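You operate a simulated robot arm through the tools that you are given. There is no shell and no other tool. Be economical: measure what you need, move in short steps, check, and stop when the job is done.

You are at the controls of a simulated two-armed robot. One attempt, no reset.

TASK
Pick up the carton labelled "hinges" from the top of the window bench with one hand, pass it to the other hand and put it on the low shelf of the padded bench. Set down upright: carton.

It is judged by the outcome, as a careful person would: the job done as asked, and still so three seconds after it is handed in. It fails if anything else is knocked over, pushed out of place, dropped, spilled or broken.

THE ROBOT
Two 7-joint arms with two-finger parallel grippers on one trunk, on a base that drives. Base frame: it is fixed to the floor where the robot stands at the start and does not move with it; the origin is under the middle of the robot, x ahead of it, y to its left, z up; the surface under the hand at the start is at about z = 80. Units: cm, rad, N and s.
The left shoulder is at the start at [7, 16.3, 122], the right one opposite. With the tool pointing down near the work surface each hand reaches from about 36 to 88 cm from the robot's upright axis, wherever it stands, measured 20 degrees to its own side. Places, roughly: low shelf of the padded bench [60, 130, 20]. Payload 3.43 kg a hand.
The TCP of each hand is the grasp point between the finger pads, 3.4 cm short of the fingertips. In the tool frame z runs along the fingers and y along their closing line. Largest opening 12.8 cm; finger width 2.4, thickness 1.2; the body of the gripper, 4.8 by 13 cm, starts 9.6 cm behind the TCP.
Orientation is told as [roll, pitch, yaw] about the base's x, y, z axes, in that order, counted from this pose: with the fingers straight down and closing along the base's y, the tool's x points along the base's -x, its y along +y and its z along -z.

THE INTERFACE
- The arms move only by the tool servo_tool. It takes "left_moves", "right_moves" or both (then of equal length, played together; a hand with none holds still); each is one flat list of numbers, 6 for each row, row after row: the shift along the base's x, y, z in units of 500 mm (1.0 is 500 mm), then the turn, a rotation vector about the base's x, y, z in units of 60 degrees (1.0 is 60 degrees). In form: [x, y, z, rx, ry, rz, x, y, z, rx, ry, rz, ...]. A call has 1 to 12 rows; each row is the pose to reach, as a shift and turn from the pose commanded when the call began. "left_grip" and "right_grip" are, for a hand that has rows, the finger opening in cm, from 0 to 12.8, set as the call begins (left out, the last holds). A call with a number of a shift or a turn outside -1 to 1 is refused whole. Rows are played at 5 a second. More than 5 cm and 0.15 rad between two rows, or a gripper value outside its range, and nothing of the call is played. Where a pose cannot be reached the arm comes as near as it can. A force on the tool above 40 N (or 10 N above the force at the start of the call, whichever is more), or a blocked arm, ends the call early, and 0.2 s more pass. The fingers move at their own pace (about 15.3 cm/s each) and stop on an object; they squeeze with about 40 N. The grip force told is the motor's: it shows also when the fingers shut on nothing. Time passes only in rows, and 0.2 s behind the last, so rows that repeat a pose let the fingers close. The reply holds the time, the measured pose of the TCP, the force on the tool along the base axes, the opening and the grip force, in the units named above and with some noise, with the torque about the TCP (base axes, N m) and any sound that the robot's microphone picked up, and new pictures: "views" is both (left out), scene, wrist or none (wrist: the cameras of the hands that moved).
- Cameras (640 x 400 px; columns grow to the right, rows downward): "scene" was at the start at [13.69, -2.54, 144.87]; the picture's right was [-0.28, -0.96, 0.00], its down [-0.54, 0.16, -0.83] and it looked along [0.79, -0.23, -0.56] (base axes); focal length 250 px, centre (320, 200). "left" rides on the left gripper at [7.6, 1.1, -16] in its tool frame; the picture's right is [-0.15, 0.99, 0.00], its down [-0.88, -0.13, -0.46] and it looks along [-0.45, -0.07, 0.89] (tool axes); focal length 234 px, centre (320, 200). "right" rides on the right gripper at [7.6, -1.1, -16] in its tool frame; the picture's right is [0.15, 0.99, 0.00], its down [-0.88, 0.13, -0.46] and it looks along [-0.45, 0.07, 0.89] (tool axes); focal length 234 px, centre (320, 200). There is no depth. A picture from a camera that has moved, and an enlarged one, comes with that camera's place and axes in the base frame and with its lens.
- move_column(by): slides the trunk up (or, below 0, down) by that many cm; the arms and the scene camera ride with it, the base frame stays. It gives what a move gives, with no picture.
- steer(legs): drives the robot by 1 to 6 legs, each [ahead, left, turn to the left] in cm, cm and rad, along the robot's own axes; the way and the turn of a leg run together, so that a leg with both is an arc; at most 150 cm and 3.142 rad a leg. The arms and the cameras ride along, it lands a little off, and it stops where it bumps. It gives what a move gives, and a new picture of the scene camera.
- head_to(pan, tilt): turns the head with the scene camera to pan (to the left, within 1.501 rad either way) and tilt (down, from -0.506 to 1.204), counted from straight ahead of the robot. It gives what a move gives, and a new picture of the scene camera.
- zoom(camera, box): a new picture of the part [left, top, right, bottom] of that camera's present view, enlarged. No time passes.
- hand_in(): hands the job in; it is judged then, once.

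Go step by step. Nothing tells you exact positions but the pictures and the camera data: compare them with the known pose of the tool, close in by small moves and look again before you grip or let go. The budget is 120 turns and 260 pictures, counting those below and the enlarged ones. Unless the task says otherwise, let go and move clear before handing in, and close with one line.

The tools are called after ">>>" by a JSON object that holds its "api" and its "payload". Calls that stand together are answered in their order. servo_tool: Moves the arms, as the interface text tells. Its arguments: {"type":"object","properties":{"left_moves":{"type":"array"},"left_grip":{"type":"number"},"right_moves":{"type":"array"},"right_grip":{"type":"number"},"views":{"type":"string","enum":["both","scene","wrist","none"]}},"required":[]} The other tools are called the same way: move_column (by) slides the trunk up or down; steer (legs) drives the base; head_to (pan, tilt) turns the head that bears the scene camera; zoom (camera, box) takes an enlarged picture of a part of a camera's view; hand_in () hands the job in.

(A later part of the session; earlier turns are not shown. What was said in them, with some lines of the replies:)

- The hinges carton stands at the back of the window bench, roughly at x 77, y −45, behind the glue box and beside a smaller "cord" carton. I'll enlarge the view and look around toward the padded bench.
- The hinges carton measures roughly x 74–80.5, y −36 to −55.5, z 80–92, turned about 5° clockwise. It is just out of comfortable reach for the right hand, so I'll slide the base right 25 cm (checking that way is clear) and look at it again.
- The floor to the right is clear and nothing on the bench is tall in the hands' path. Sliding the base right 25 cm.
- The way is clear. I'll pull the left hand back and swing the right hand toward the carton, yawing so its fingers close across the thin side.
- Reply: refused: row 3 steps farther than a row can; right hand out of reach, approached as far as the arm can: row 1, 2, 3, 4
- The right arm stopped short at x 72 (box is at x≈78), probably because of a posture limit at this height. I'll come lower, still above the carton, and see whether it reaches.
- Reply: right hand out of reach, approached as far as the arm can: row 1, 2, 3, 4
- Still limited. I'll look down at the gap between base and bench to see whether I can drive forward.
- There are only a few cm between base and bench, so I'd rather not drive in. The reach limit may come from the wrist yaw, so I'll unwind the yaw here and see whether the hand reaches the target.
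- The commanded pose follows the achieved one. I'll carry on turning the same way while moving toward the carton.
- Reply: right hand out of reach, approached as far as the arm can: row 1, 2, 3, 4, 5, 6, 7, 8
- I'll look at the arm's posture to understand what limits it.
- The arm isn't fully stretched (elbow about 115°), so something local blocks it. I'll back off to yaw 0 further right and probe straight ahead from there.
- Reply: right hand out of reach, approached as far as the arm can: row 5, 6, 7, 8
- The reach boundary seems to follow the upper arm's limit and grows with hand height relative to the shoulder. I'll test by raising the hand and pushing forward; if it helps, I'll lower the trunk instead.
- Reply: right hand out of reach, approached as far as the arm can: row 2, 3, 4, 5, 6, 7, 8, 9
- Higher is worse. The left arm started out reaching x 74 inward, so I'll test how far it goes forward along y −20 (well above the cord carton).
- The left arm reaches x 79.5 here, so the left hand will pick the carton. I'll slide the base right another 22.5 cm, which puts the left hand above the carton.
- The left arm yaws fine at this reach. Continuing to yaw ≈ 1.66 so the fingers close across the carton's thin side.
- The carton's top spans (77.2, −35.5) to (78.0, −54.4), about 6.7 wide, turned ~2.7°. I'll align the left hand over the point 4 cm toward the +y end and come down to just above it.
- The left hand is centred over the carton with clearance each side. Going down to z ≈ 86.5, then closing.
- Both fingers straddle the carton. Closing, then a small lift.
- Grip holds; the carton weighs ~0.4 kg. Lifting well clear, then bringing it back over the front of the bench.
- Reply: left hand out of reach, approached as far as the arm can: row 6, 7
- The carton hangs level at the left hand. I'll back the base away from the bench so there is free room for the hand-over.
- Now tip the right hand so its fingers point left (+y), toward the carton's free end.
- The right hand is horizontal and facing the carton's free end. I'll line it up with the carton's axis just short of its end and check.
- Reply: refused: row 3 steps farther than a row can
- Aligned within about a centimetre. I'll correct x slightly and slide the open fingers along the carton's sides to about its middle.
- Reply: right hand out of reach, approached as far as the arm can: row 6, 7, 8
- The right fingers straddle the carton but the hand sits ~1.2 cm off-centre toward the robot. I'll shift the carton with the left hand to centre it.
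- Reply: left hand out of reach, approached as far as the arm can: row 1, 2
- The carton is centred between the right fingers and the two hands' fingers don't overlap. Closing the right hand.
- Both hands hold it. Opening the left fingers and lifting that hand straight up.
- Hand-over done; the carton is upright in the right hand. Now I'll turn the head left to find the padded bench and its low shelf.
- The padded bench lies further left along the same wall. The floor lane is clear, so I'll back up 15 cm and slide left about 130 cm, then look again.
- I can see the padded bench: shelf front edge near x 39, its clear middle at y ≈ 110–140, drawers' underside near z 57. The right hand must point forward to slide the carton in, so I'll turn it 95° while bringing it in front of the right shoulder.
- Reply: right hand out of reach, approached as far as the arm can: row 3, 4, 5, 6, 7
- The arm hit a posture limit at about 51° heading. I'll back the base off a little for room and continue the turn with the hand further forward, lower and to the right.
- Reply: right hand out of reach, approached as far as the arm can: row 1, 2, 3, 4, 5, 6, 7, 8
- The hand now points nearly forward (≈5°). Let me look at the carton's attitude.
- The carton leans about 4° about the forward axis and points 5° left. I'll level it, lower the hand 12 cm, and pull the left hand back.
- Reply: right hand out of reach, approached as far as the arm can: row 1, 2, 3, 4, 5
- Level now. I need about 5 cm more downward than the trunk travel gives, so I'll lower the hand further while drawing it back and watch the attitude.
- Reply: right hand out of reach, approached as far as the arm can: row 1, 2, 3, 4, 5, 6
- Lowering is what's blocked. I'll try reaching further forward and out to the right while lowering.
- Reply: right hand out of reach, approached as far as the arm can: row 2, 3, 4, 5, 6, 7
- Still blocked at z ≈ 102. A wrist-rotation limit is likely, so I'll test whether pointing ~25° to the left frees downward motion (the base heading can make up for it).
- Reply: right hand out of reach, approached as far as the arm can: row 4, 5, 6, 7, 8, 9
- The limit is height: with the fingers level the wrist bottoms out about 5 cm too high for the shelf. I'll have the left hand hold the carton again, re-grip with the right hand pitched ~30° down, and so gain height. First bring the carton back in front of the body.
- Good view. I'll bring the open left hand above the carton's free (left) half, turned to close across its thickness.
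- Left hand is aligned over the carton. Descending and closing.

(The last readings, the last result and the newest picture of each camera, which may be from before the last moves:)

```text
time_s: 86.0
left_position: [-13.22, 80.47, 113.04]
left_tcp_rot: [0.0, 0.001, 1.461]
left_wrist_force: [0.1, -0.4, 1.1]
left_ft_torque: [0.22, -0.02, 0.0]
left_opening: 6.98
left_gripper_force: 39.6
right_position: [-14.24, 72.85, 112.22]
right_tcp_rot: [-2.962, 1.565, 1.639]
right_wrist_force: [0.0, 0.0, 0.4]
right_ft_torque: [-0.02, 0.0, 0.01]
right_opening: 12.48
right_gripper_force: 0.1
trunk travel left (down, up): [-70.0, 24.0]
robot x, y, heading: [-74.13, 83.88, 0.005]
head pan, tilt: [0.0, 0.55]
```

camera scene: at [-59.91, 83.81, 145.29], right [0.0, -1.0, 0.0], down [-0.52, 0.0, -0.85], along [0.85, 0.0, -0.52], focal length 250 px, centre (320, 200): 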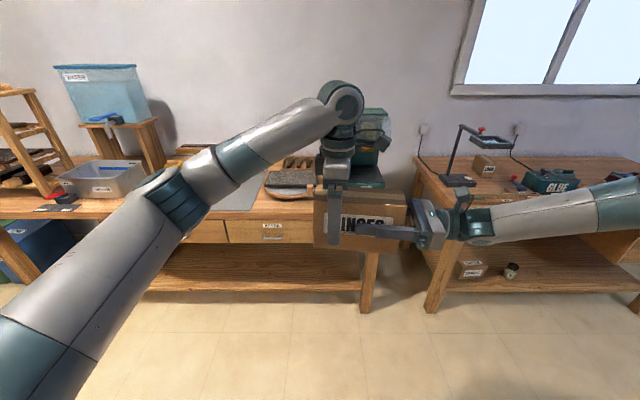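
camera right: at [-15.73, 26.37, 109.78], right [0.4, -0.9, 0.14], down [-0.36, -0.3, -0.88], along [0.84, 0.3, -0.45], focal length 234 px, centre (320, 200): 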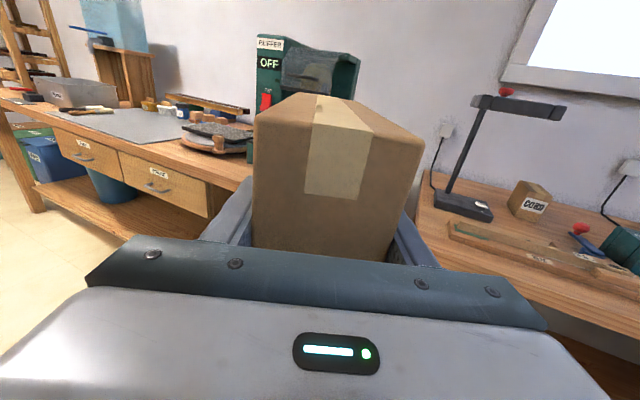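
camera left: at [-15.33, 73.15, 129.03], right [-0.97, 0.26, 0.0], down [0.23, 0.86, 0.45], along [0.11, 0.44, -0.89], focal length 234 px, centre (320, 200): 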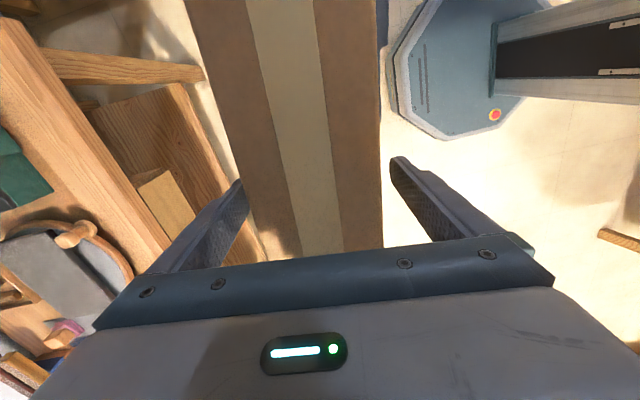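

The left hand holds the carton. Backing the right hand straight out, then pitching it about 35° nose-down.

>>> {"api": "servo_tool", "payload": {"right_moves": [-0.008, -0.07, 0, 0, 0, 0, -0.016, -0.14, 0, 0, 0, 0, -0.024, -0.21, 0, 0, 0, 0, -0.032, -0.28, 0, 0, 0, 0, -0.038, -0.34, 0, 0, 0, 0, -0.038, -0.34, 0.01, -0.13, 0.015, 0, -0.038, -0.34, 0.02, -0.26, 0.03, 0, -0.038, -0.34, 0.028, -0.39, 0.044, 0, -0.038, -0.34, 0.028, -0.52, 0.058, 0, -0.038, -0.34, 0.028, -0.58, 0.065, 0, -0.038, -0.34, 0.028, -0.58, 0.065, 0], "views": "both"}}

```text
time_s: 88.4
left_position: [-13.24, 80.42, 113.04]
left_tcp_rot: [0.004, -0.001, 1.46]
left_wrist_force: [-0.3, -0.4, 0.0]
left_ft_torque: [0.19, -0.02, 0.01]
left_opening: 6.98
left_gripper_force: 40.1
right_position: [-16.05, 55.97, 113.43]
right_tcp_rot: [-0.003, 0.964, -1.685]
right_wrist_force: [-0.7, 0.6, 0.2]
right_ft_torque: [0.02, -0.01, 0.0]
right_opening: 12.52
right_gripper_force: 0.0
trunk travel left (down, up): [-70.0, 24.0]
robot x, y, heading: [-74.11, 83.81, 0.002]
head pan, tilt: [0.0, 0.55]
camera scene: at [-59.89, 83.77, 145.28], right [0.0, -1.0, 0.0], down [-0.52, 0.0, -0.85], along [0.85, 0.0, -0.52], focal length 250 px, centre (320, 200)
camera right: at [-17.91, 47.42, 128.81], right [0.99, -0.03, 0.12], down [0.03, -0.89, -0.46], along [0.12, 0.46, -0.88], focal length 234 px, centre (320, 200)
```

scene: 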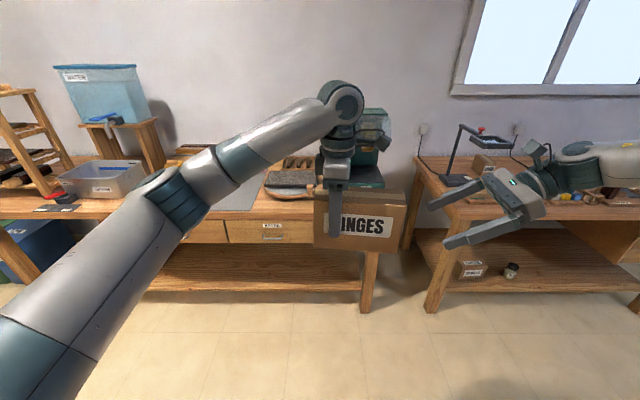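
right: 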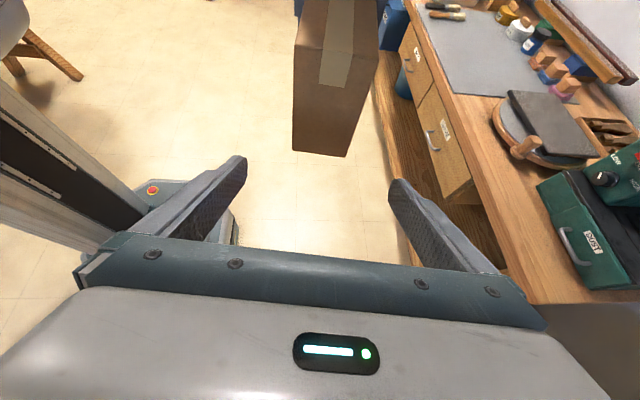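

The right hand is pitched ~35° down and aligned. Advancing it to straddle the carton's near half.

>>> {"api": "servo_tool", "payload": {"right_moves": [0.008, 0.07, 0, 0, 0, 0, 0.016, 0.14, 0, 0, 0, 0, 0.024, 0.21, 0, 0, 0, 0, 0.03, 0.27, 0, 0, 0, 0, 0.036, 0.325, 0, 0, 0, 0, 0.036, 0.325, 0, 0, 0, 0], "views": "both"}}

>>> {"api": "zoom", "payload": {"camera": "scene", "box": [280, 70, 500, 260]}}

```text
time_s: 89.8
left_position: [-13.27, 80.42, 113.22]
left_tcp_rot: [0.002, -0.002, 1.46]
left_wrist_force: [0.6, 0.1, -0.5]
left_ft_torque: [0.22, 0.01, 0.03]
left_opening: 6.97
left_gripper_force: 40.2
right_position: [-14.25, 72.08, 113.65]
right_tcp_rot: [-0.004, 0.965, -1.684]
right_wrist_force: [-0.4, 0.8, -0.4]
right_ft_torque: [0.03, -0.02, 0.0]
right_opening: 12.51
right_gripper_force: 0.1
trunk travel left (down, up): [-70.0, 24.0]
robot x, y, heading: [-73.89, 83.95, 0.002]
head pan, tilt: [0.0, 0.55]
camera scene: at [-59.93, 83.74, 145.29], right [0.0, -1.0, 0.0], down [-0.52, 0.0, -0.85], along [0.85, 0.0, -0.52], focal length 250 px, centre (320, 200)
camera right: at [-16.13, 63.5, 128.9], right [0.99, -0.03, 0.12], down [0.03, -0.88, -0.47], along [0.12, 0.47, -0.88], focal length 234 px, centre (320, 200)
```

scene: 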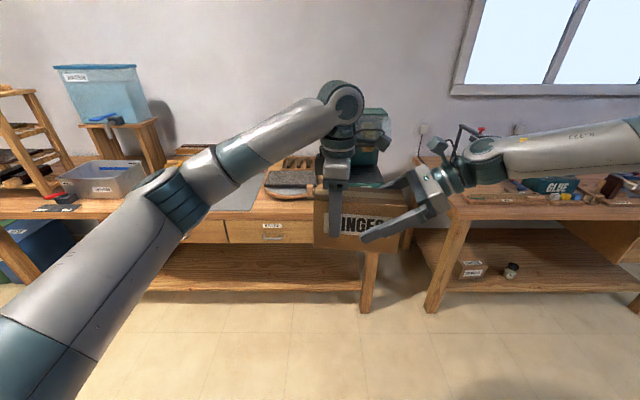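
right: 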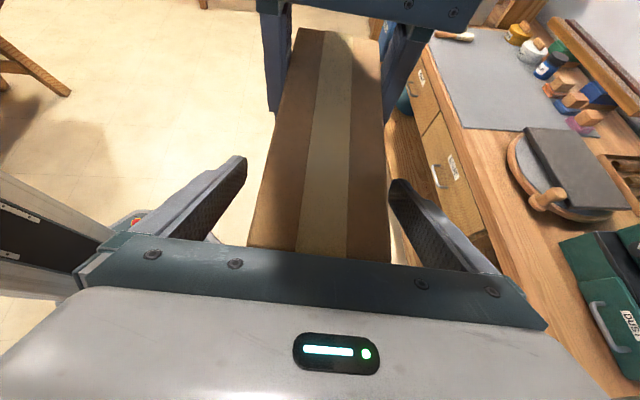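

```text
2.11 times, centred on (390, 165) of scene
camera zoom: at [-59.93, 83.74, 145.29], right [0.0, -1.0, 0.0], down [-0.52, 0.0, -0.85], along [0.85, 0.0, -0.52], focal length 527 px, centre (173, 274)
```

zoom: 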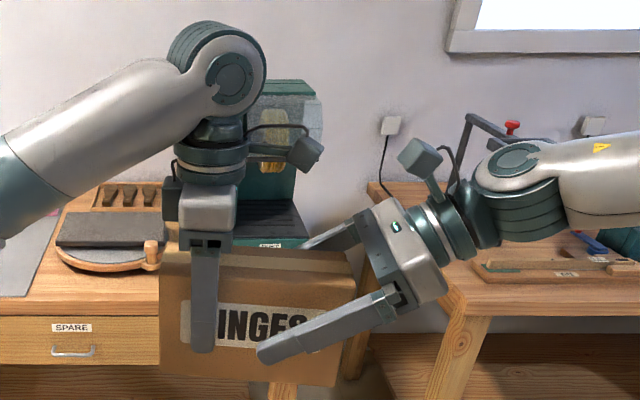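

Excellent, straddling cleanly. Closing the right hand, then releasing the left and lifting it away.

>>> {"api": "servo_tool", "payload": {"right_moves": [0, 0, 0, 0, 0, 0, 0, 0, 0, 0, 0, 0, 0, 0, 0, 0, 0, 0, 0, 0, 0, 0, 0, 0], "right_grip": 0, "views": "none"}}

>>> {"api": "servo_tool", "payload": {"left_moves": [0, 0, 0, 0, 0, 0, 0, 0, 0, 0, 0, 0, 0, 0, 0, 0, 0, 0], "left_grip": 12, "views": "none"}}

>>> {"api": "servo_tool", "payload": {"left_moves": [0, 0, 0.06, 0, 0, 0, 0, 0, 0.13, 0, 0, 0, 0, 0, 0.2, 0, 0, 0, 0, 0, 0.28, 0, 0, 0, 0, 0, 0.36, 0, 0, 0, 0, 0, 0.36, 0, 0, 0], "views": "scene"}}

```text
time_s: 90.8
left_position: [-13.28, 80.46, 113.13]
left_tcp_rot: [0.002, 0.001, 1.461]
left_wrist_force: [3.5, -2.7, 0.5]
left_ft_torque: [0.54, -0.17, 0.66]
left_opening: 7.0
left_gripper_force: 40.4
right_position: [-14.11, 72.16, 113.6]
right_tcp_rot: [-0.004, 0.965, -1.683]
right_wrist_force: [-3.6, 2.3, 0.2]
right_ft_torque: [-0.33, 0.18, -0.34]
right_opening: 6.98
right_gripper_force: 39.8
trunk travel left (down, up): [-70.0, 24.0]
robot x, y, heading: [-74.27, 84.13, 0.004]
head pan, tilt: [0.0, 0.55]
```

```text
time_s: 91.6
left_position: [-13.28, 80.45, 113.08]
left_tcp_rot: [0.003, 0.0, 1.461]
left_wrist_force: [-0.1, 0.1, -0.8]
left_ft_torque: [0.02, -0.03, 0.0]
left_opening: 12.01
left_gripper_force: 0.1
right_position: [-14.22, 72.17, 113.68]
right_tcp_rot: [-0.003, 0.963, -1.685]
right_wrist_force: [-0.3, 0.6, -1.0]
right_ft_torque: [-0.17, 0.02, 0.01]
right_opening: 6.97
right_gripper_force: 40.0
trunk travel left (down, up): [-70.0, 24.0]
robot x, y, heading: [-74.49, 83.9, 0.001]
head pan, tilt: [0.0, 0.55]
```

```text
time_s: 93.0
left_position: [-13.14, 80.31, 131.07]
left_tcp_rot: [0.004, 0.002, 1.458]
left_wrist_force: [0.3, 0.0, 0.2]
left_ft_torque: [0.0, 0.03, -0.03]
left_opening: 12.02
left_gripper_force: 0.0
right_position: [-14.1, 72.08, 113.61]
right_tcp_rot: [-0.003, 0.965, -1.687]
right_wrist_force: [0.4, -0.4, 0.0]
right_ft_torque: [-0.19, -0.01, -0.01]
right_opening: 7.0
right_gripper_force: 40.2
trunk travel left (down, up): [-70.0, 24.0]
robot x, y, heading: [-74.15, 83.69, 0.003]
head pan, tilt: [0.0, 0.55]
camera scene: at [-59.79, 83.84, 145.27], right [0.0, -1.0, 0.0], down [-0.52, 0.0, -0.85], along [0.85, 0.0, -0.52], focal length 250 px, centre (320, 200)
```

scene: 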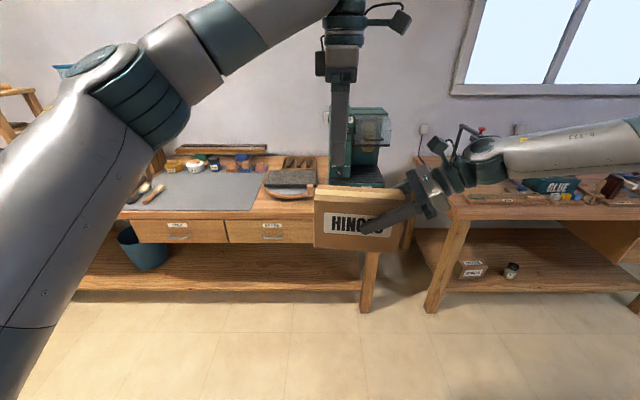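

Holding well with the right hand alone. Now swing the right hand to point forward while the left hand retreats.

>>> {"api": "servo_tool", "payload": {"right_moves": [0.016, -0.04, 0, 0, 0, -0.09, 0.032, -0.08, 0, 0, 0, -0.18, 0.048, -0.12, 0, 0, 0, -0.27, 0.064, -0.16, 0, 0, 0, -0.36, 0.08, -0.2, 0, 0, 0, -0.45, 0.096, -0.24, 0, 0, 0, -0.54, 0.112, -0.28, 0, 0, 0, -0.63, 0.128, -0.32, 0, 0, 0, -0.72, 0.144, -0.36, 0, 0, 0, -0.81, 0.16, -0.4, 0, 0, 0, -0.9, 0.176, -0.44, 0, 0, 0, -0.99], "left_moves": [-0.034, 0.066, 0, 0, 0, -0.09, -0.068, 0.132, 0, 0, 0, -0.18, -0.102, 0.198, 0, 0, 0, -0.27, -0.136, 0.264, 0, 0, 0, -0.36, -0.17, 0.33, 0, 0, 0, -0.45, -0.204, 0.396, 0, 0, 0, -0.54, -0.238, 0.462, 0, 0, 0, -0.63, -0.272, 0.528, 0, 0, 0, -0.72, -0.306, 0.594, 0, 0, 0, -0.81, -0.34, 0.66, 0, 0, 0, -0.9, -0.376, 0.734, 0, 0, 0, -0.99], "views": "none"}}

>>> {"api": "servo_tool", "payload": {"right_moves": [0.016, -0.02, -0.02, 0, 0, -0.1, 0.032, -0.04, -0.04, 0, 0, -0.2, 0.04, -0.06, -0.06, 0, 0, -0.3, 0.04, -0.06, -0.08, 0, 0, -0.4, 0.04, -0.06, -0.08, 0, 0, -0.4], "views": "wrist"}}

```text
time_s: 95.4
left_position: [-32.3, 117.37, 131.2]
left_tcp_rot: [-0.002, 0.002, 0.419]
left_wrist_force: [-0.9, -0.1, 0.3]
left_ft_torque: [-0.02, -0.01, -0.01]
left_opening: 11.99
left_gripper_force: 0.0
right_position: [-5.47, 50.58, 113.83]
right_tcp_rot: [0.004, 0.967, -2.721]
right_wrist_force: [-0.8, -0.7, -4.5]
right_ft_torque: [-0.05, 0.15, -0.02]
right_opening: 7.0
right_gripper_force: 40.5
trunk travel left (down, up): [-70.0, 24.0]
robot x, y, heading: [-74.0, 83.85, 0.005]
head pan, tilt: [0.0, 0.55]
```

```text
time_s: 96.6
left_position: [-32.3, 117.2, 131.31]
left_tcp_rot: [0.003, 0.003, 0.422]
left_wrist_force: [0.9, 0.0, -1.0]
left_ft_torque: [0.01, -0.02, 0.01]
left_opening: 12.04
left_gripper_force: 0.1
right_position: [-3.24, 47.29, 109.62]
right_tcp_rot: [-0.001, 0.966, -3.14]
right_wrist_force: [-0.1, 0.6, -4.4]
right_ft_torque: [-0.01, 0.19, -0.01]
right_opening: 6.99
right_gripper_force: 39.9
trunk travel left (down, up): [-70.0, 24.0]
robot x, y, heading: [-74.18, 83.9, 0.004]
head pan, tilt: [0.0, 0.55]
camera right: at [-11.96, 48.43, 124.84], right [0.09, -0.99, 0.12], down [-0.88, -0.13, -0.46], along [0.47, -0.06, -0.88], focal length 234 px, centre (320, 200)
```

right: 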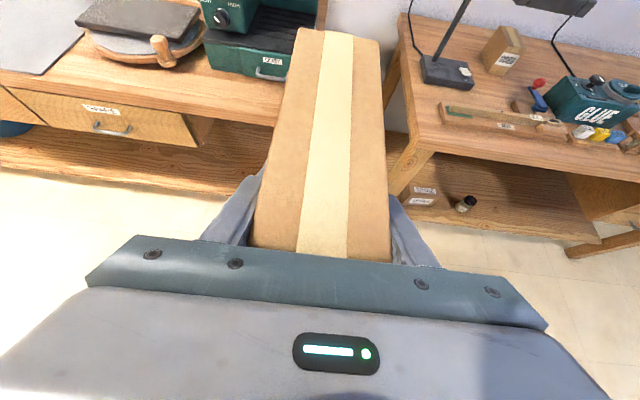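

No limits now: the carton is level, pointing forward. I'll test lowering the hand by another 12 cm before using the trunk.

>>> {"api": "servo_tool", "payload": {"right_moves": [0, 0, -0.06, 0, 0, 0, 0, 0, -0.12, 0, 0, 0, 0, 0, -0.18, 0, 0, 0, 0, 0, -0.24, 0, 0, 0, 0, 0, -0.28, 0, 0, 0], "views": "none"}}

```text
time_s: 97.8
left_position: [-32.09, 117.21, 131.3]
left_tcp_rot: [0.001, 0.001, 0.423]
left_wrist_force: [-0.3, -0.7, -0.1]
left_ft_torque: [-0.01, -0.03, -0.02]
left_opening: 11.99
left_gripper_force: 0.0
right_position: [-3.31, 47.38, 95.42]
right_tcp_rot: [-0.003, 0.962, -3.139]
right_wrist_force: [-0.2, -0.4, -5.1]
right_ft_torque: [0.0, 0.18, -0.02]
right_opening: 7.0
right_gripper_force: 40.3
trunk travel left (down, up): [-70.0, 24.0]
robot x, y, heading: [-73.97, 83.99, 0.007]
head pan, tilt: [0.0, 0.55]
```

The hand now goes low enough. Tuck the left hand back, lower the trunk 62 cm, then slide left 68 cm in the free aisle.

>>> {"api": "servo_tool", "payload": {"left_moves": [-0.03, 0, 0, 0, 0, -0.1, -0.06, 0, 0, 0, 0, -0.2, -0.09, 0, 0, 0, 0, -0.3, -0.1, 0, 0, 0, 0, -0.4], "views": "none"}}

>>> {"api": "move_column", "payload": {"by": -62}}

>>> {"api": "steer", "payload": {"legs": [[0, 68, 0]]}}

```text
time_s: 98.8
left_position: [-37.3, 117.1, 131.08]
left_tcp_rot: [0.001, 0.002, 0.003]
left_wrist_force: [-0.3, -0.2, 0.2]
left_ft_torque: [0.0, 0.0, 0.02]
left_opening: 12.02
left_gripper_force: 0.0
right_position: [-3.37, 47.53, 95.61]
right_tcp_rot: [0.0, 0.965, -3.141]
right_wrist_force: [0.9, 0.7, -4.2]
right_ft_torque: [0.0, 0.17, -0.03]
right_opening: 6.98
right_gripper_force: 40.0
trunk travel left (down, up): [-70.0, 24.0]
robot x, y, heading: [-74.36, 83.68, 0.005]
head pan, tilt: [0.0, 0.55]
```

```text
refused: -62 is not a number from -40 to 40
```

```text
time_s: 102.4
left_position: [-37.0, 182.87, 131.13]
left_tcp_rot: [0.004, 0.001, -0.004]
left_wrist_force: [-0.8, 0.6, 0.2]
left_ft_torque: [-0.04, 0.0, 0.02]
left_opening: 11.97
left_gripper_force: 0.0
right_position: [-3.58, 113.0, 95.55]
right_tcp_rot: [-0.003, 0.965, 3.137]
right_wrist_force: [0.6, -0.6, -5.0]
right_ft_torque: [-0.03, 0.1, 0.0]
right_opening: 6.97
right_gripper_force: 40.7
trunk travel left (down, up): [-70.0, 24.0]
robot x, y, heading: [-74.18, 150.12, -0.006]
head pan, tilt: [0.0, 0.55]
camera scene: at [-59.86, 149.74, 145.28], right [0.0, -1.0, 0.0], down [-0.52, 0.0, -0.85], along [0.85, 0.0, -0.52], focal length 250 px, centre (320, 200)
```

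scene: 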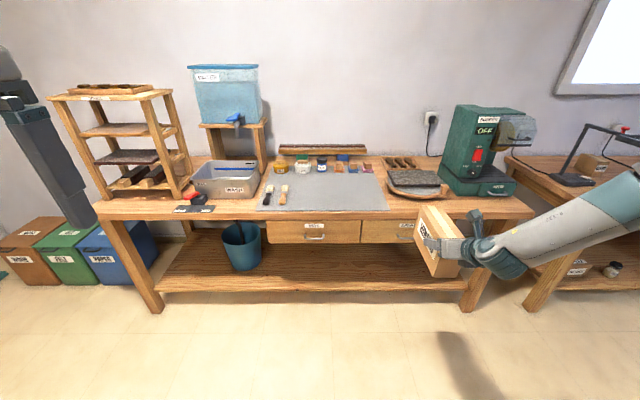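

The shelf is empty at y ≈ 113, right of the bucket. Lowering the trunk in two steps.

>>> {"api": "move_column", "payload": {"by": -38}}

>>> {"api": "move_column", "payload": {"by": -22}}

>>> {"api": "head_to", "payload": {"pan": -0.2, "tilt": 0.35}}

```text
time_s: 106.1
left_position: [-37.05, 182.93, 93.12]
left_tcp_rot: [0.003, 0.001, -0.002]
left_wrist_force: [-0.4, -0.1, -0.2]
left_ft_torque: [-0.01, -0.01, 0.02]
left_opening: 12.0
left_gripper_force: 0.1
right_position: [-3.56, 112.91, 57.56]
right_tcp_rot: [-0.001, 0.963, 3.137]
right_wrist_force: [0.1, -0.8, -5.6]
right_ft_torque: [0.0, 0.14, -0.02]
right_opening: 6.99
right_gripper_force: 39.7
trunk travel left (down, up): [-32.0, 62.0]
robot x, y, heading: [-73.82, 149.75, -0.002]
head pan, tilt: [0.0, 0.55]
```

```text
time_s: 108.4
left_position: [-37.13, 182.94, 71.12]
left_tcp_rot: [0.004, 0.003, -0.004]
left_wrist_force: [0.0, 0.6, -0.5]
left_ft_torque: [-0.01, 0.02, -0.02]
left_opening: 12.01
left_gripper_force: 0.1
right_position: [-3.63, 112.94, 35.61]
right_tcp_rot: [-0.003, 0.965, 3.136]
right_wrist_force: [-0.2, 0.2, -4.2]
right_ft_torque: [0.0, 0.14, 0.02]
right_opening: 6.99
right_gripper_force: 40.1
trunk travel left (down, up): [-10.0, 84.0]
robot x, y, heading: [-73.99, 149.88, -0.006]
head pan, tilt: [0.0, 0.55]
```

```text
time_s: 109.2
left_position: [-37.01, 182.86, 71.17]
left_tcp_rot: [0.002, 0.001, -0.003]
left_wrist_force: [-0.2, -0.2, -0.6]
left_ft_torque: [-0.03, 0.02, 0.01]
left_opening: 12.01
left_gripper_force: 0.0
right_position: [-3.56, 113.03, 35.57]
right_tcp_rot: [-0.002, 0.962, 3.137]
right_wrist_force: [-0.7, -0.8, -4.3]
right_ft_torque: [-0.02, 0.16, -0.01]
right_opening: 6.99
right_gripper_force: 40.0
trunk travel left (down, up): [-10.0, 84.0]
robot x, y, heading: [-74.1, 149.91, -0.005]
head pan, tilt: [-0.201, 0.351]
camera scene: at [-59.76, 147.94, 87.1], right [-0.2, -0.98, 0.0], down [-0.34, 0.07, -0.94], along [0.92, -0.19, -0.34], focal length 250 px, centre (320, 200)
```

scene: 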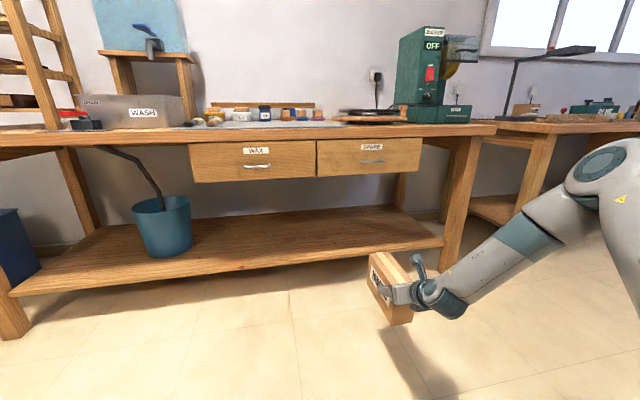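

The drawer handles are near y 109, close to where the forearm would pass, so I'll use the clear stretch of shelf at y ≈ 80, right of the drawers. Sliding right 33 cm, then forward 34 cm for a close look.

>>> {"api": "steer", "payload": {"legs": [[0, -33, 0], [34, 0, 0]]}}

>>> {"api": "zoom", "payload": {"camera": "right", "box": [0, 0, 640, 400]}}

```text
time_s: 113.2
left_position: [-2.63, 149.24, 71.15]
left_tcp_rot: [0.002, 0.002, -0.01]
left_wrist_force: [0.1, 0.4, 0.0]
left_ft_torque: [-0.01, -0.02, 0.01]
left_opening: 12.02
left_gripper_force: 0.1
right_position: [30.27, 79.02, 35.6]
right_tcp_rot: [-0.002, 0.964, 3.131]
right_wrist_force: [0.1, -1.1, -4.5]
right_ft_torque: [-0.02, 0.15, -0.03]
right_opening: 6.98
right_gripper_force: 40.4
trunk travel left (down, up): [-10.0, 84.0]
robot x, y, heading: [-40.02, 116.44, -0.01]
head pan, tilt: [-0.201, 0.351]
camera scene: at [-25.67, 114.38, 87.11], right [-0.21, -0.98, 0.0], down [-0.34, 0.07, -0.94], along [0.92, -0.2, -0.34], focal length 250 px, centre (320, 200)
```

scene: 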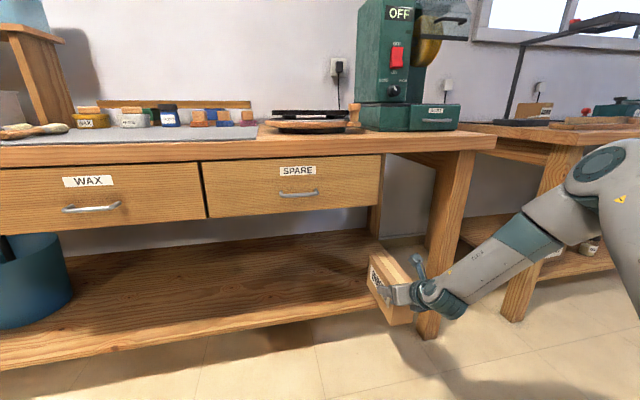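

```text
1.00 times, centred on (320, 200) of right (not enlarged: the box is as wide or as high as the picture)
camera zoom: at [21.64, 80.33, 50.85], right [0.07, -0.99, 0.12], down [-0.88, -0.12, -0.46], along [0.47, -0.07, -0.88], focal length 234 px, centre (320, 200)
```

zoom: 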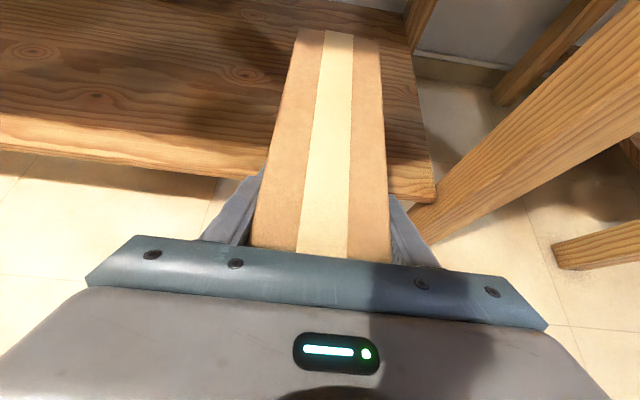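

The carton is level and clears the shelf edge (edge ≈ x 40, z ≈ 22) by about 5 cm. I'll raise 2 cm for margin and drive in 21 cm.

>>> {"api": "move_column", "payload": {"by": 2}}

>>> {"api": "steer", "payload": {"legs": [[12, 0, 0.01]]}}

>>> {"api": "zoom", "payload": {"camera": "right", "box": [0, 0, 640, 400]}}

```text
time_s: 113.9
left_position: [-2.78, 149.27, 73.1]
left_tcp_rot: [0.003, 0.003, -0.011]
left_wrist_force: [0.2, 0.4, 0.3]
left_ft_torque: [0.0, 0.01, -0.01]
left_opening: 12.02
left_gripper_force: 0.1
right_position: [30.3, 79.07, 37.46]
right_tcp_rot: [-0.003, 0.962, 3.13]
right_wrist_force: [-0.4, 0.0, -4.0]
right_ft_torque: [0.01, 0.18, 0.04]
right_opening: 6.98
right_gripper_force: 40.3
trunk travel left (down, up): [-12.0, 82.0]
robot x, y, heading: [-40.46, 116.33, -0.009]
head pan, tilt: [-0.201, 0.351]
```

```text
time_s: 115.1
left_position: [8.88, 149.57, 73.1]
left_tcp_rot: [0.003, 0.002, -0.002]
left_wrist_force: [0.4, 1.0, 0.3]
left_ft_torque: [0.02, 0.02, 0.01]
left_opening: 12.05
left_gripper_force: 0.1
right_position: [42.66, 79.82, 37.5]
right_tcp_rot: [-0.002, 0.965, 3.14]
right_wrist_force: [-0.9, 0.1, -3.8]
right_ft_torque: [-0.02, 0.15, 0.01]
right_opening: 7.0
right_gripper_force: 39.6
trunk travel left (down, up): [-12.0, 82.0]
robot x, y, heading: [-28.49, 116.49, -0.002]
head pan, tilt: [-0.201, 0.351]
camera scene: at [-13.69, 114.47, 89.1], right [-0.2, -0.98, 0.0], down [-0.34, 0.07, -0.94], along [0.92, -0.19, -0.34], focal length 250 px, centre (320, 200)
```

scene: 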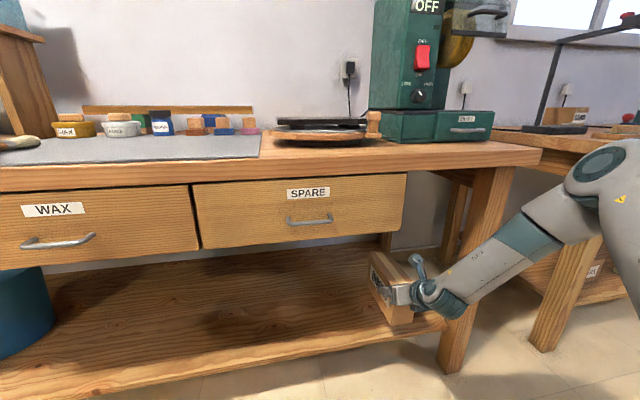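

```text
1.00 times, centred on (320, 200) of right (not enlarged: the box is as wide or as high as the picture)
camera zoom: at [33.97, 80.93, 52.82], right [0.08, -0.99, 0.12], down [-0.88, -0.13, -0.46], along [0.47, -0.07, -0.88], focal length 234 px, centre (320, 200)
```

zoom: 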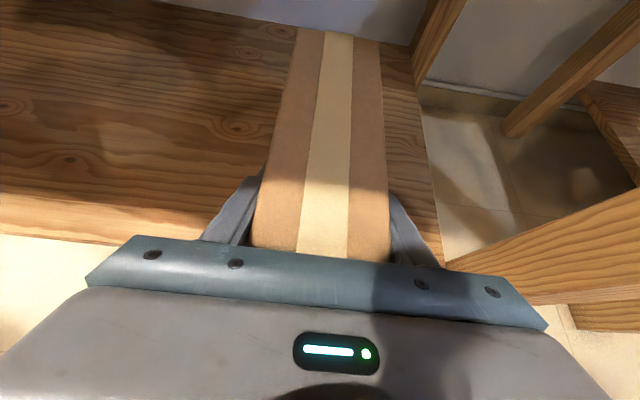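

All clear. Driving in another 9 cm.

>>> {"api": "steer", "payload": {"legs": [[9, 0, 0]]}}

>>> {"api": "head_to", "payload": {"pan": -0.5, "tilt": 0.6}}

```text
time_s: 116.2
left_position: [17.86, 149.63, 73.25]
left_tcp_rot: [0.001, 0.002, -0.001]
left_wrist_force: [0.0, 0.4, 0.7]
left_ft_torque: [-0.03, 0.0, 0.04]
left_opening: 12.0
left_gripper_force: 0.1
right_position: [51.53, 79.67, 37.58]
right_tcp_rot: [-0.001, 0.963, 3.14]
right_wrist_force: [1.0, -0.2, -4.5]
right_ft_torque: [0.04, 0.16, 0.0]
right_opening: 6.98
right_gripper_force: 40.1
trunk travel left (down, up): [-12.0, 82.0]
robot x, y, heading: [-19.13, 116.29, 0.001]
head pan, tilt: [-0.201, 0.351]
camera scene: at [-4.75, 114.46, 89.1], right [-0.2, -0.98, 0.0], down [-0.34, 0.07, -0.94], along [0.92, -0.19, -0.34], focal length 250 px, centre (320, 200)
```

scene: 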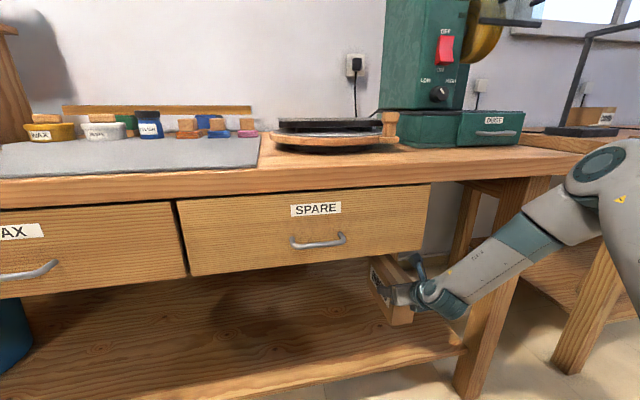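

```text
time_s: 117.0
left_position: [17.88, 149.48, 73.02]
left_tcp_rot: [0.0, 0.002, -0.001]
left_wrist_force: [-0.5, 0.0, -0.3]
left_ft_torque: [0.0, 0.0, -0.02]
left_opening: 12.0
left_gripper_force: 0.0
right_position: [51.59, 79.74, 37.65]
right_tcp_rot: [-0.002, 0.964, 3.14]
right_wrist_force: [-0.7, -0.3, -4.2]
right_ft_torque: [0.0, 0.14, 0.0]
right_opening: 6.98
right_gripper_force: 40.5
trunk travel left (down, up): [-12.0, 82.0]
robot x, y, heading: [-19.63, 116.47, -0.005]
head pan, tilt: [-0.499, 0.6]
camera scene: at [-6.13, 112.09, 86.84], right [-0.48, -0.88, 0.0], down [-0.5, 0.27, -0.83], along [0.72, -0.39, -0.56], focal length 250 px, centre (320, 200)
```

scene: 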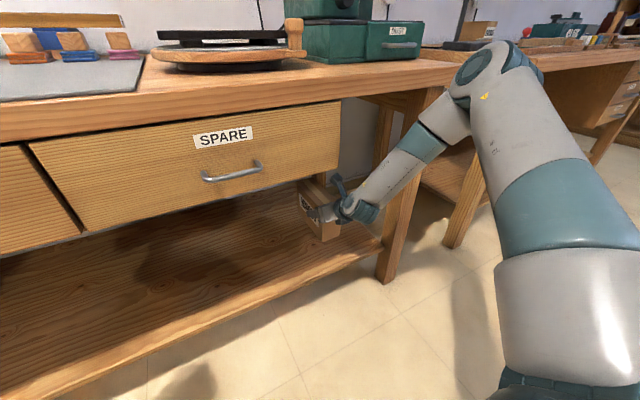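

The carton is over the shelf. Lowering slowly with the arm, watching the force.

>>> {"api": "servo_tool", "payload": {"right_moves": [0, 0, -0.03, 0, 0, 0, 0, 0, -0.06, 0, 0, 0, 0, 0, -0.09, 0, 0, 0, 0, 0, -0.11, 0, 0, 0, 0, 0, -0.11, 0, 0, 0], "views": "both"}}

>>> {"api": "zoom", "payload": {"camera": "scene", "box": [250, 130, 450, 290]}}

```text
time_s: 118.2
left_position: [17.81, 149.57, 73.14]
left_tcp_rot: [0.001, 0.002, 0.0]
left_wrist_force: [0.3, -0.5, 0.2]
left_ft_torque: [0.01, 0.01, 0.01]
left_opening: 12.0
left_gripper_force: 0.1
right_position: [51.43, 79.74, 32.07]
right_tcp_rot: [-0.005, 0.963, 3.139]
right_wrist_force: [-0.6, -0.7, -4.5]
right_ft_torque: [-0.04, 0.15, 0.0]
right_opening: 7.0
right_gripper_force: 40.0
trunk travel left (down, up): [-12.0, 82.0]
robot x, y, heading: [-19.05, 116.31, -0.006]
head pan, tilt: [-0.499, 0.6]
camera scene: at [-6.13, 112.09, 86.83], right [-0.48, -0.88, 0.0], down [-0.5, 0.27, -0.82], along [0.72, -0.4, -0.57], focal length 250 px, centre (320, 200)
camera right: at [42.81, 80.93, 47.31], right [0.08, -0.99, 0.12], down [-0.88, -0.13, -0.46], along [0.47, -0.07, -0.88], focal length 234 px, centre (320, 200)
```

scene: 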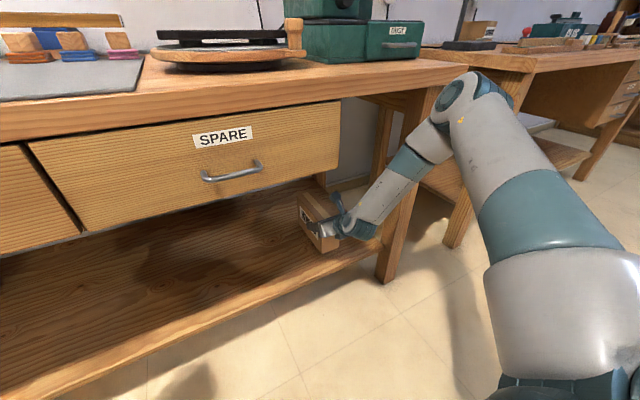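
right: 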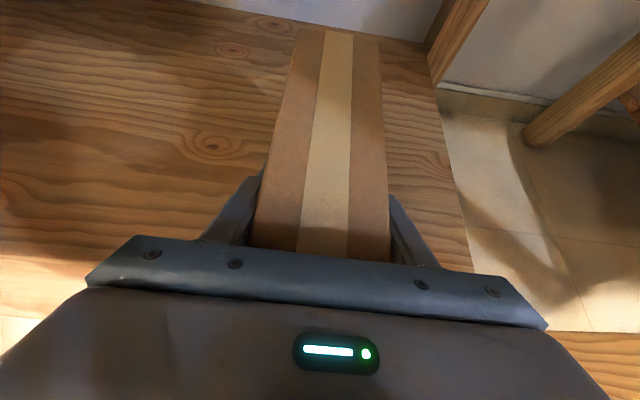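

```text
2.50 times, centred on (350, 210) of scene
camera zoom: at [-6.13, 112.09, 86.83], right [-0.48, -0.88, 0.0], down [-0.5, 0.27, -0.82], along [0.72, -0.4, -0.57], focal length 626 px, centre (245, 175)
```

zoom: 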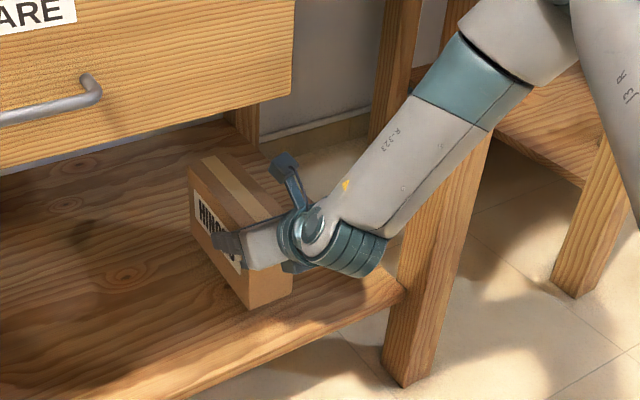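

Nearly down. Lowering in half-centimetre steps until it touches.

>>> {"api": "servo_tool", "payload": {"right_moves": [0, 0, -0.01, 0, 0, 0, 0, 0, -0.02, 0, 0, 0, 0, 0, -0.03, 0, 0, 0, 0, 0, -0.04, 0, 0, 0, 0, 0, -0.04, 0, 0, 0], "views": "none"}}

```text
time_s: 119.4
left_position: [17.91, 149.59, 73.15]
left_tcp_rot: [0.002, 0.002, 0.001]
left_wrist_force: [-0.8, 0.5, 0.7]
left_ft_torque: [0.03, 0.01, 0.0]
left_opening: 12.02
left_gripper_force: 0.0
right_position: [51.13, 79.43, 31.1]
right_tcp_rot: [-0.001, 0.963, 3.14]
right_wrist_force: [0.1, 0.1, -4.8]
right_ft_torque: [0.02, 0.13, -0.05]
right_opening: 6.99
right_gripper_force: 39.9
right hand out of reach, approached as far as the arm can: row 3, 4, 5
trunk travel left (down, up): [-12.0, 82.0]
robot x, y, heading: [-19.17, 116.51, -0.003]
head pan, tilt: [-0.499, 0.6]
```

The arm reached its lower limit, so I'll finish with the trunk in small steps, watching the force.

>>> {"api": "move_column", "payload": {"by": -1}}

>>> {"api": "move_column", "payload": {"by": -0.7}}

```text
time_s: 120.0
left_position: [17.87, 149.53, 72.18]
left_tcp_rot: [0.001, 0.001, 0.001]
left_wrist_force: [-0.1, -0.4, -0.6]
left_ft_torque: [0.01, 0.0, -0.01]
left_opening: 12.03
left_gripper_force: 0.2
right_position: [51.19, 79.3, 30.04]
right_tcp_rot: [-0.004, 0.964, 3.141]
right_wrist_force: [-0.6, -0.3, -5.3]
right_ft_torque: [-0.02, 0.18, 0.01]
right_opening: 6.99
right_gripper_force: 40.0
trunk travel left (down, up): [-11.0, 83.0]
robot x, y, heading: [-19.16, 116.24, 0.002]
head pan, tilt: [-0.499, 0.6]
```

```text
time_s: 120.5
left_position: [17.87, 149.64, 71.4]
left_tcp_rot: [0.001, 0.001, -0.001]
left_wrist_force: [-0.4, 0.5, -0.2]
left_ft_torque: [0.01, 0.02, 0.0]
left_opening: 12.01
left_gripper_force: 0.1
right_position: [51.21, 79.37, 29.38]
right_tcp_rot: [-0.003, 0.963, 3.14]
right_wrist_force: [0.3, -0.3, -3.8]
right_ft_torque: [-0.03, 0.14, 0.0]
right_opening: 7.01
right_gripper_force: 39.6
trunk travel left (down, up): [-10.3, 83.7]
robot x, y, heading: [-18.93, 116.26, -0.003]
head pan, tilt: [-0.499, 0.6]
```

>>> {"api": "move_column", "payload": {"by": -0.5}}

>>> {"api": "zoom", "payload": {"camera": "scene", "box": [280, 180, 360, 260]}}

```text
time_s: 121.1
left_position: [17.76, 149.53, 70.88]
left_tcp_rot: [0.002, 0.003, 0.0]
left_wrist_force: [-0.4, 0.0, -0.8]
left_ft_torque: [0.0, 0.03, 0.02]
left_opening: 11.98
left_gripper_force: 0.1
right_position: [51.11, 79.42, 28.87]
right_tcp_rot: [-0.004, 0.964, 3.141]
right_wrist_force: [-0.5, -0.4, -4.1]
right_ft_torque: [0.03, 0.16, -0.01]
right_opening: 7.01
right_gripper_force: 40.6
trunk travel left (down, up): [-9.8, 84.2]
robot x, y, heading: [-19.22, 116.64, -0.003]
head pan, tilt: [-0.499, 0.6]
```

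```text
5.00 times, centred on (320, 220) of scene
camera zoom: at [-6.15, 112.09, 84.64], right [-0.48, -0.88, 0.0], down [-0.5, 0.27, -0.82], along [0.72, -0.4, -0.57], focal length 1252 px, centre (320, 100)
```

zoom: 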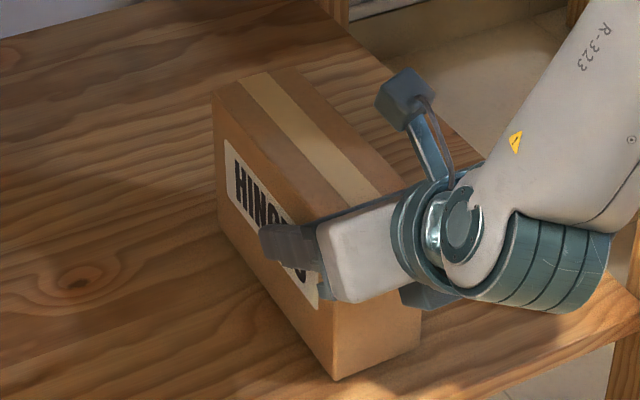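

Still hanging free by roughly a centimetre or less; continuing in small steps.

>>> {"api": "move_column", "payload": {"by": -0.4}}

>>> {"api": "move_column", "payload": {"by": -0.3}}

```text
time_s: 121.6
left_position: [17.85, 149.57, 70.56]
left_tcp_rot: [0.001, 0.002, 0.0]
left_wrist_force: [-1.1, -0.3, 0.0]
left_ft_torque: [0.03, 0.01, -0.04]
left_opening: 12.02
left_gripper_force: 0.0
right_position: [51.29, 79.37, 28.47]
right_tcp_rot: [-0.004, 0.964, 3.14]
right_wrist_force: [0.8, 0.8, -4.7]
right_ft_torque: [0.03, 0.17, -0.02]
right_opening: 6.99
right_gripper_force: 40.4
trunk travel left (down, up): [-9.4, 84.6]
robot x, y, heading: [-19.22, 116.5, 0.004]
head pan, tilt: [-0.499, 0.6]
```

```text
time_s: 122.1
left_position: [17.7, 149.59, 70.33]
left_tcp_rot: [0.002, 0.001, 0.0]
left_wrist_force: [-0.4, 0.2, -0.2]
left_ft_torque: [-0.01, 0.02, 0.01]
left_opening: 12.01
left_gripper_force: 0.2
right_position: [51.25, 79.36, 28.36]
right_tcp_rot: [-0.003, 0.965, 3.14]
right_wrist_force: [-4.0, -1.2, 7.1]
right_ft_torque: [-0.25, 1.12, -0.04]
right_opening: 6.99
right_gripper_force: 39.9
trunk travel left (down, up): [-9.1, 84.9]
robot x, y, heading: [-19.01, 116.53, 0.0]
head pan, tilt: [-0.499, 0.6]
```

Contact: the shelf now carries the carton (force swung to +7 N). Opening the right hand.

>>> {"api": "servo_tool", "payload": {"right_moves": [0, 0, 0, 0, 0, 0, 0, 0, 0, 0, 0, 0, 0, 0, 0, 0, 0, 0, 0, 0, 0, 0, 0, 0], "right_grip": 12, "views": "both"}}

>>> {"api": "zoom", "payload": {"camera": "scene", "box": [280, 180, 360, 260]}}

```text
time_s: 123.1
left_position: [17.94, 149.63, 70.18]
left_tcp_rot: [0.0, 0.001, 0.001]
left_wrist_force: [0.7, -0.9, 0.7]
left_ft_torque: [-0.04, 0.0, -0.05]
left_opening: 12.02
left_gripper_force: 0.0
right_position: [51.14, 79.29, 28.27]
right_tcp_rot: [-0.003, 0.964, 3.14]
right_wrist_force: [-0.3, 0.2, 0.2]
right_ft_torque: [-0.01, -0.02, 0.0]
right_opening: 12.01
right_gripper_force: 0.1
trunk travel left (down, up): [-9.1, 84.9]
robot x, y, heading: [-18.66, 116.39, 0.003]
head pan, tilt: [-0.499, 0.6]
camera scene: at [-6.17, 112.11, 83.94], right [-0.48, -0.88, 0.0], down [-0.5, 0.27, -0.82], along [0.72, -0.4, -0.57], focal length 250 px, centre (320, 200)
camera right: at [42.61, 80.54, 43.48], right [0.08, -0.99, 0.12], down [-0.88, -0.13, -0.46], along [0.47, -0.07, -0.88], focal length 234 px, centre (320, 200)
```

scene: 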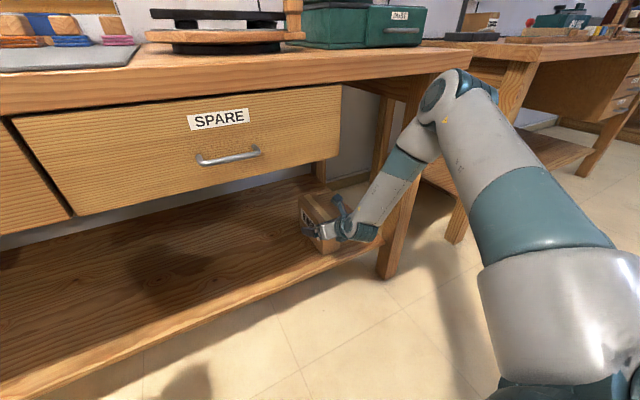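
right: 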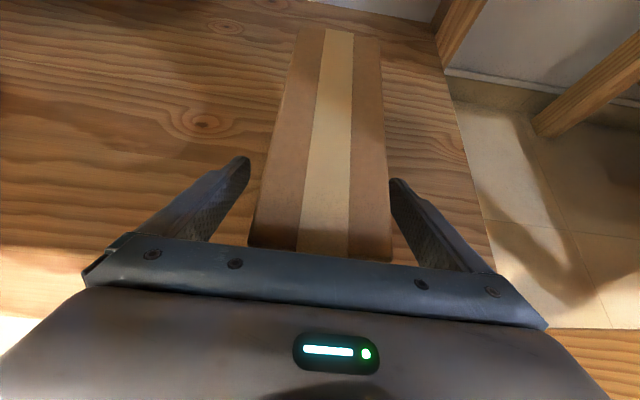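

```text
5.00 times, centred on (320, 220) of scene
camera zoom: at [-6.17, 112.11, 83.94], right [-0.48, -0.88, 0.0], down [-0.5, 0.27, -0.82], along [0.72, -0.4, -0.57], focal length 1252 px, centre (320, 100)
```

zoom: 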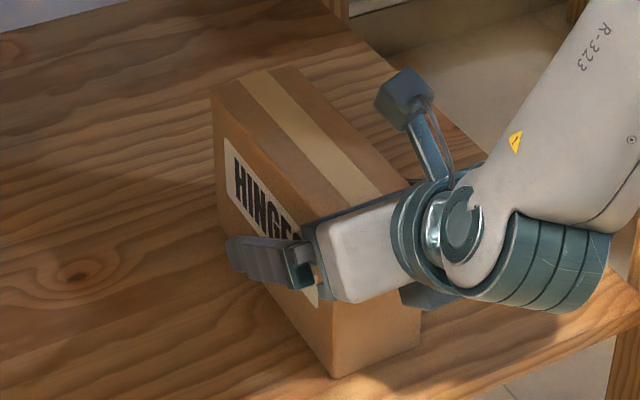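

The carton stands upright and free between the fingers. Backing the base straight out.

>>> {"api": "steer", "payload": {"legs": [[-20, 0, 0], [-25, 0, 0]]}}

>>> {"api": "zoom", "payload": {"camera": "scene", "box": [200, 80, 440, 240]}}

```text
time_s: 126.1
left_position: [-26.64, 149.39, 70.47]
left_tcp_rot: [0.002, 0.001, -0.006]
left_wrist_force: [-0.3, -0.2, 0.0]
left_ft_torque: [0.0, 0.0, -0.04]
left_opening: 12.0
left_gripper_force: 0.1
right_position: [6.33, 78.91, 28.16]
right_tcp_rot: [0.0, 0.962, 3.133]
right_wrist_force: [0.1, 0.1, -1.0]
right_ft_torque: [0.0, 0.01, 0.03]
right_opening: 12.03
right_gripper_force: 0.1
trunk travel left (down, up): [-9.1, 84.9]
robot x, y, heading: [-63.72, 116.1, -0.007]
head pan, tilt: [-0.499, 0.6]
camera scene: at [-50.89, 112.12, 83.94], right [-0.49, -0.87, 0.0], down [-0.49, 0.27, -0.82], along [0.72, -0.4, -0.57], focal length 250 px, centre (320, 200)
```

scene: 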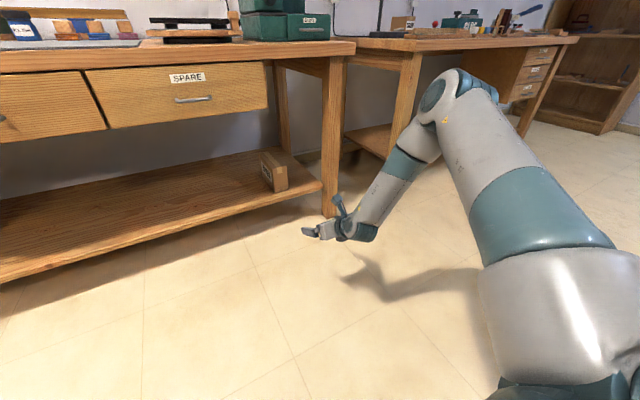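

```text
2.50 times, centred on (320, 160) of scene
camera zoom: at [-50.89, 112.12, 83.94], right [-0.49, -0.87, 0.0], down [-0.49, 0.27, -0.82], along [0.72, -0.4, -0.57], focal length 626 px, centre (320, 300)
```

zoom: 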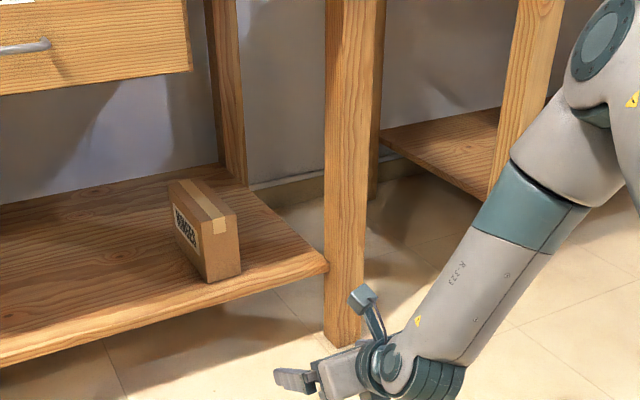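

The hinges carton stands upright on the padded bench's low shelf, both hands are clear of it, and nothing else was moved. Handing in.

>>> {"api": "hand_in", "payload": {}}

```text
The job is handed in.
```

The carton labelled "hinges" was picked up with the left hand, passed to the right, and set down upright on the padded bench's low shelf. On the way I passed it back to the left hand once so the right could re-grip it at a lower angle.
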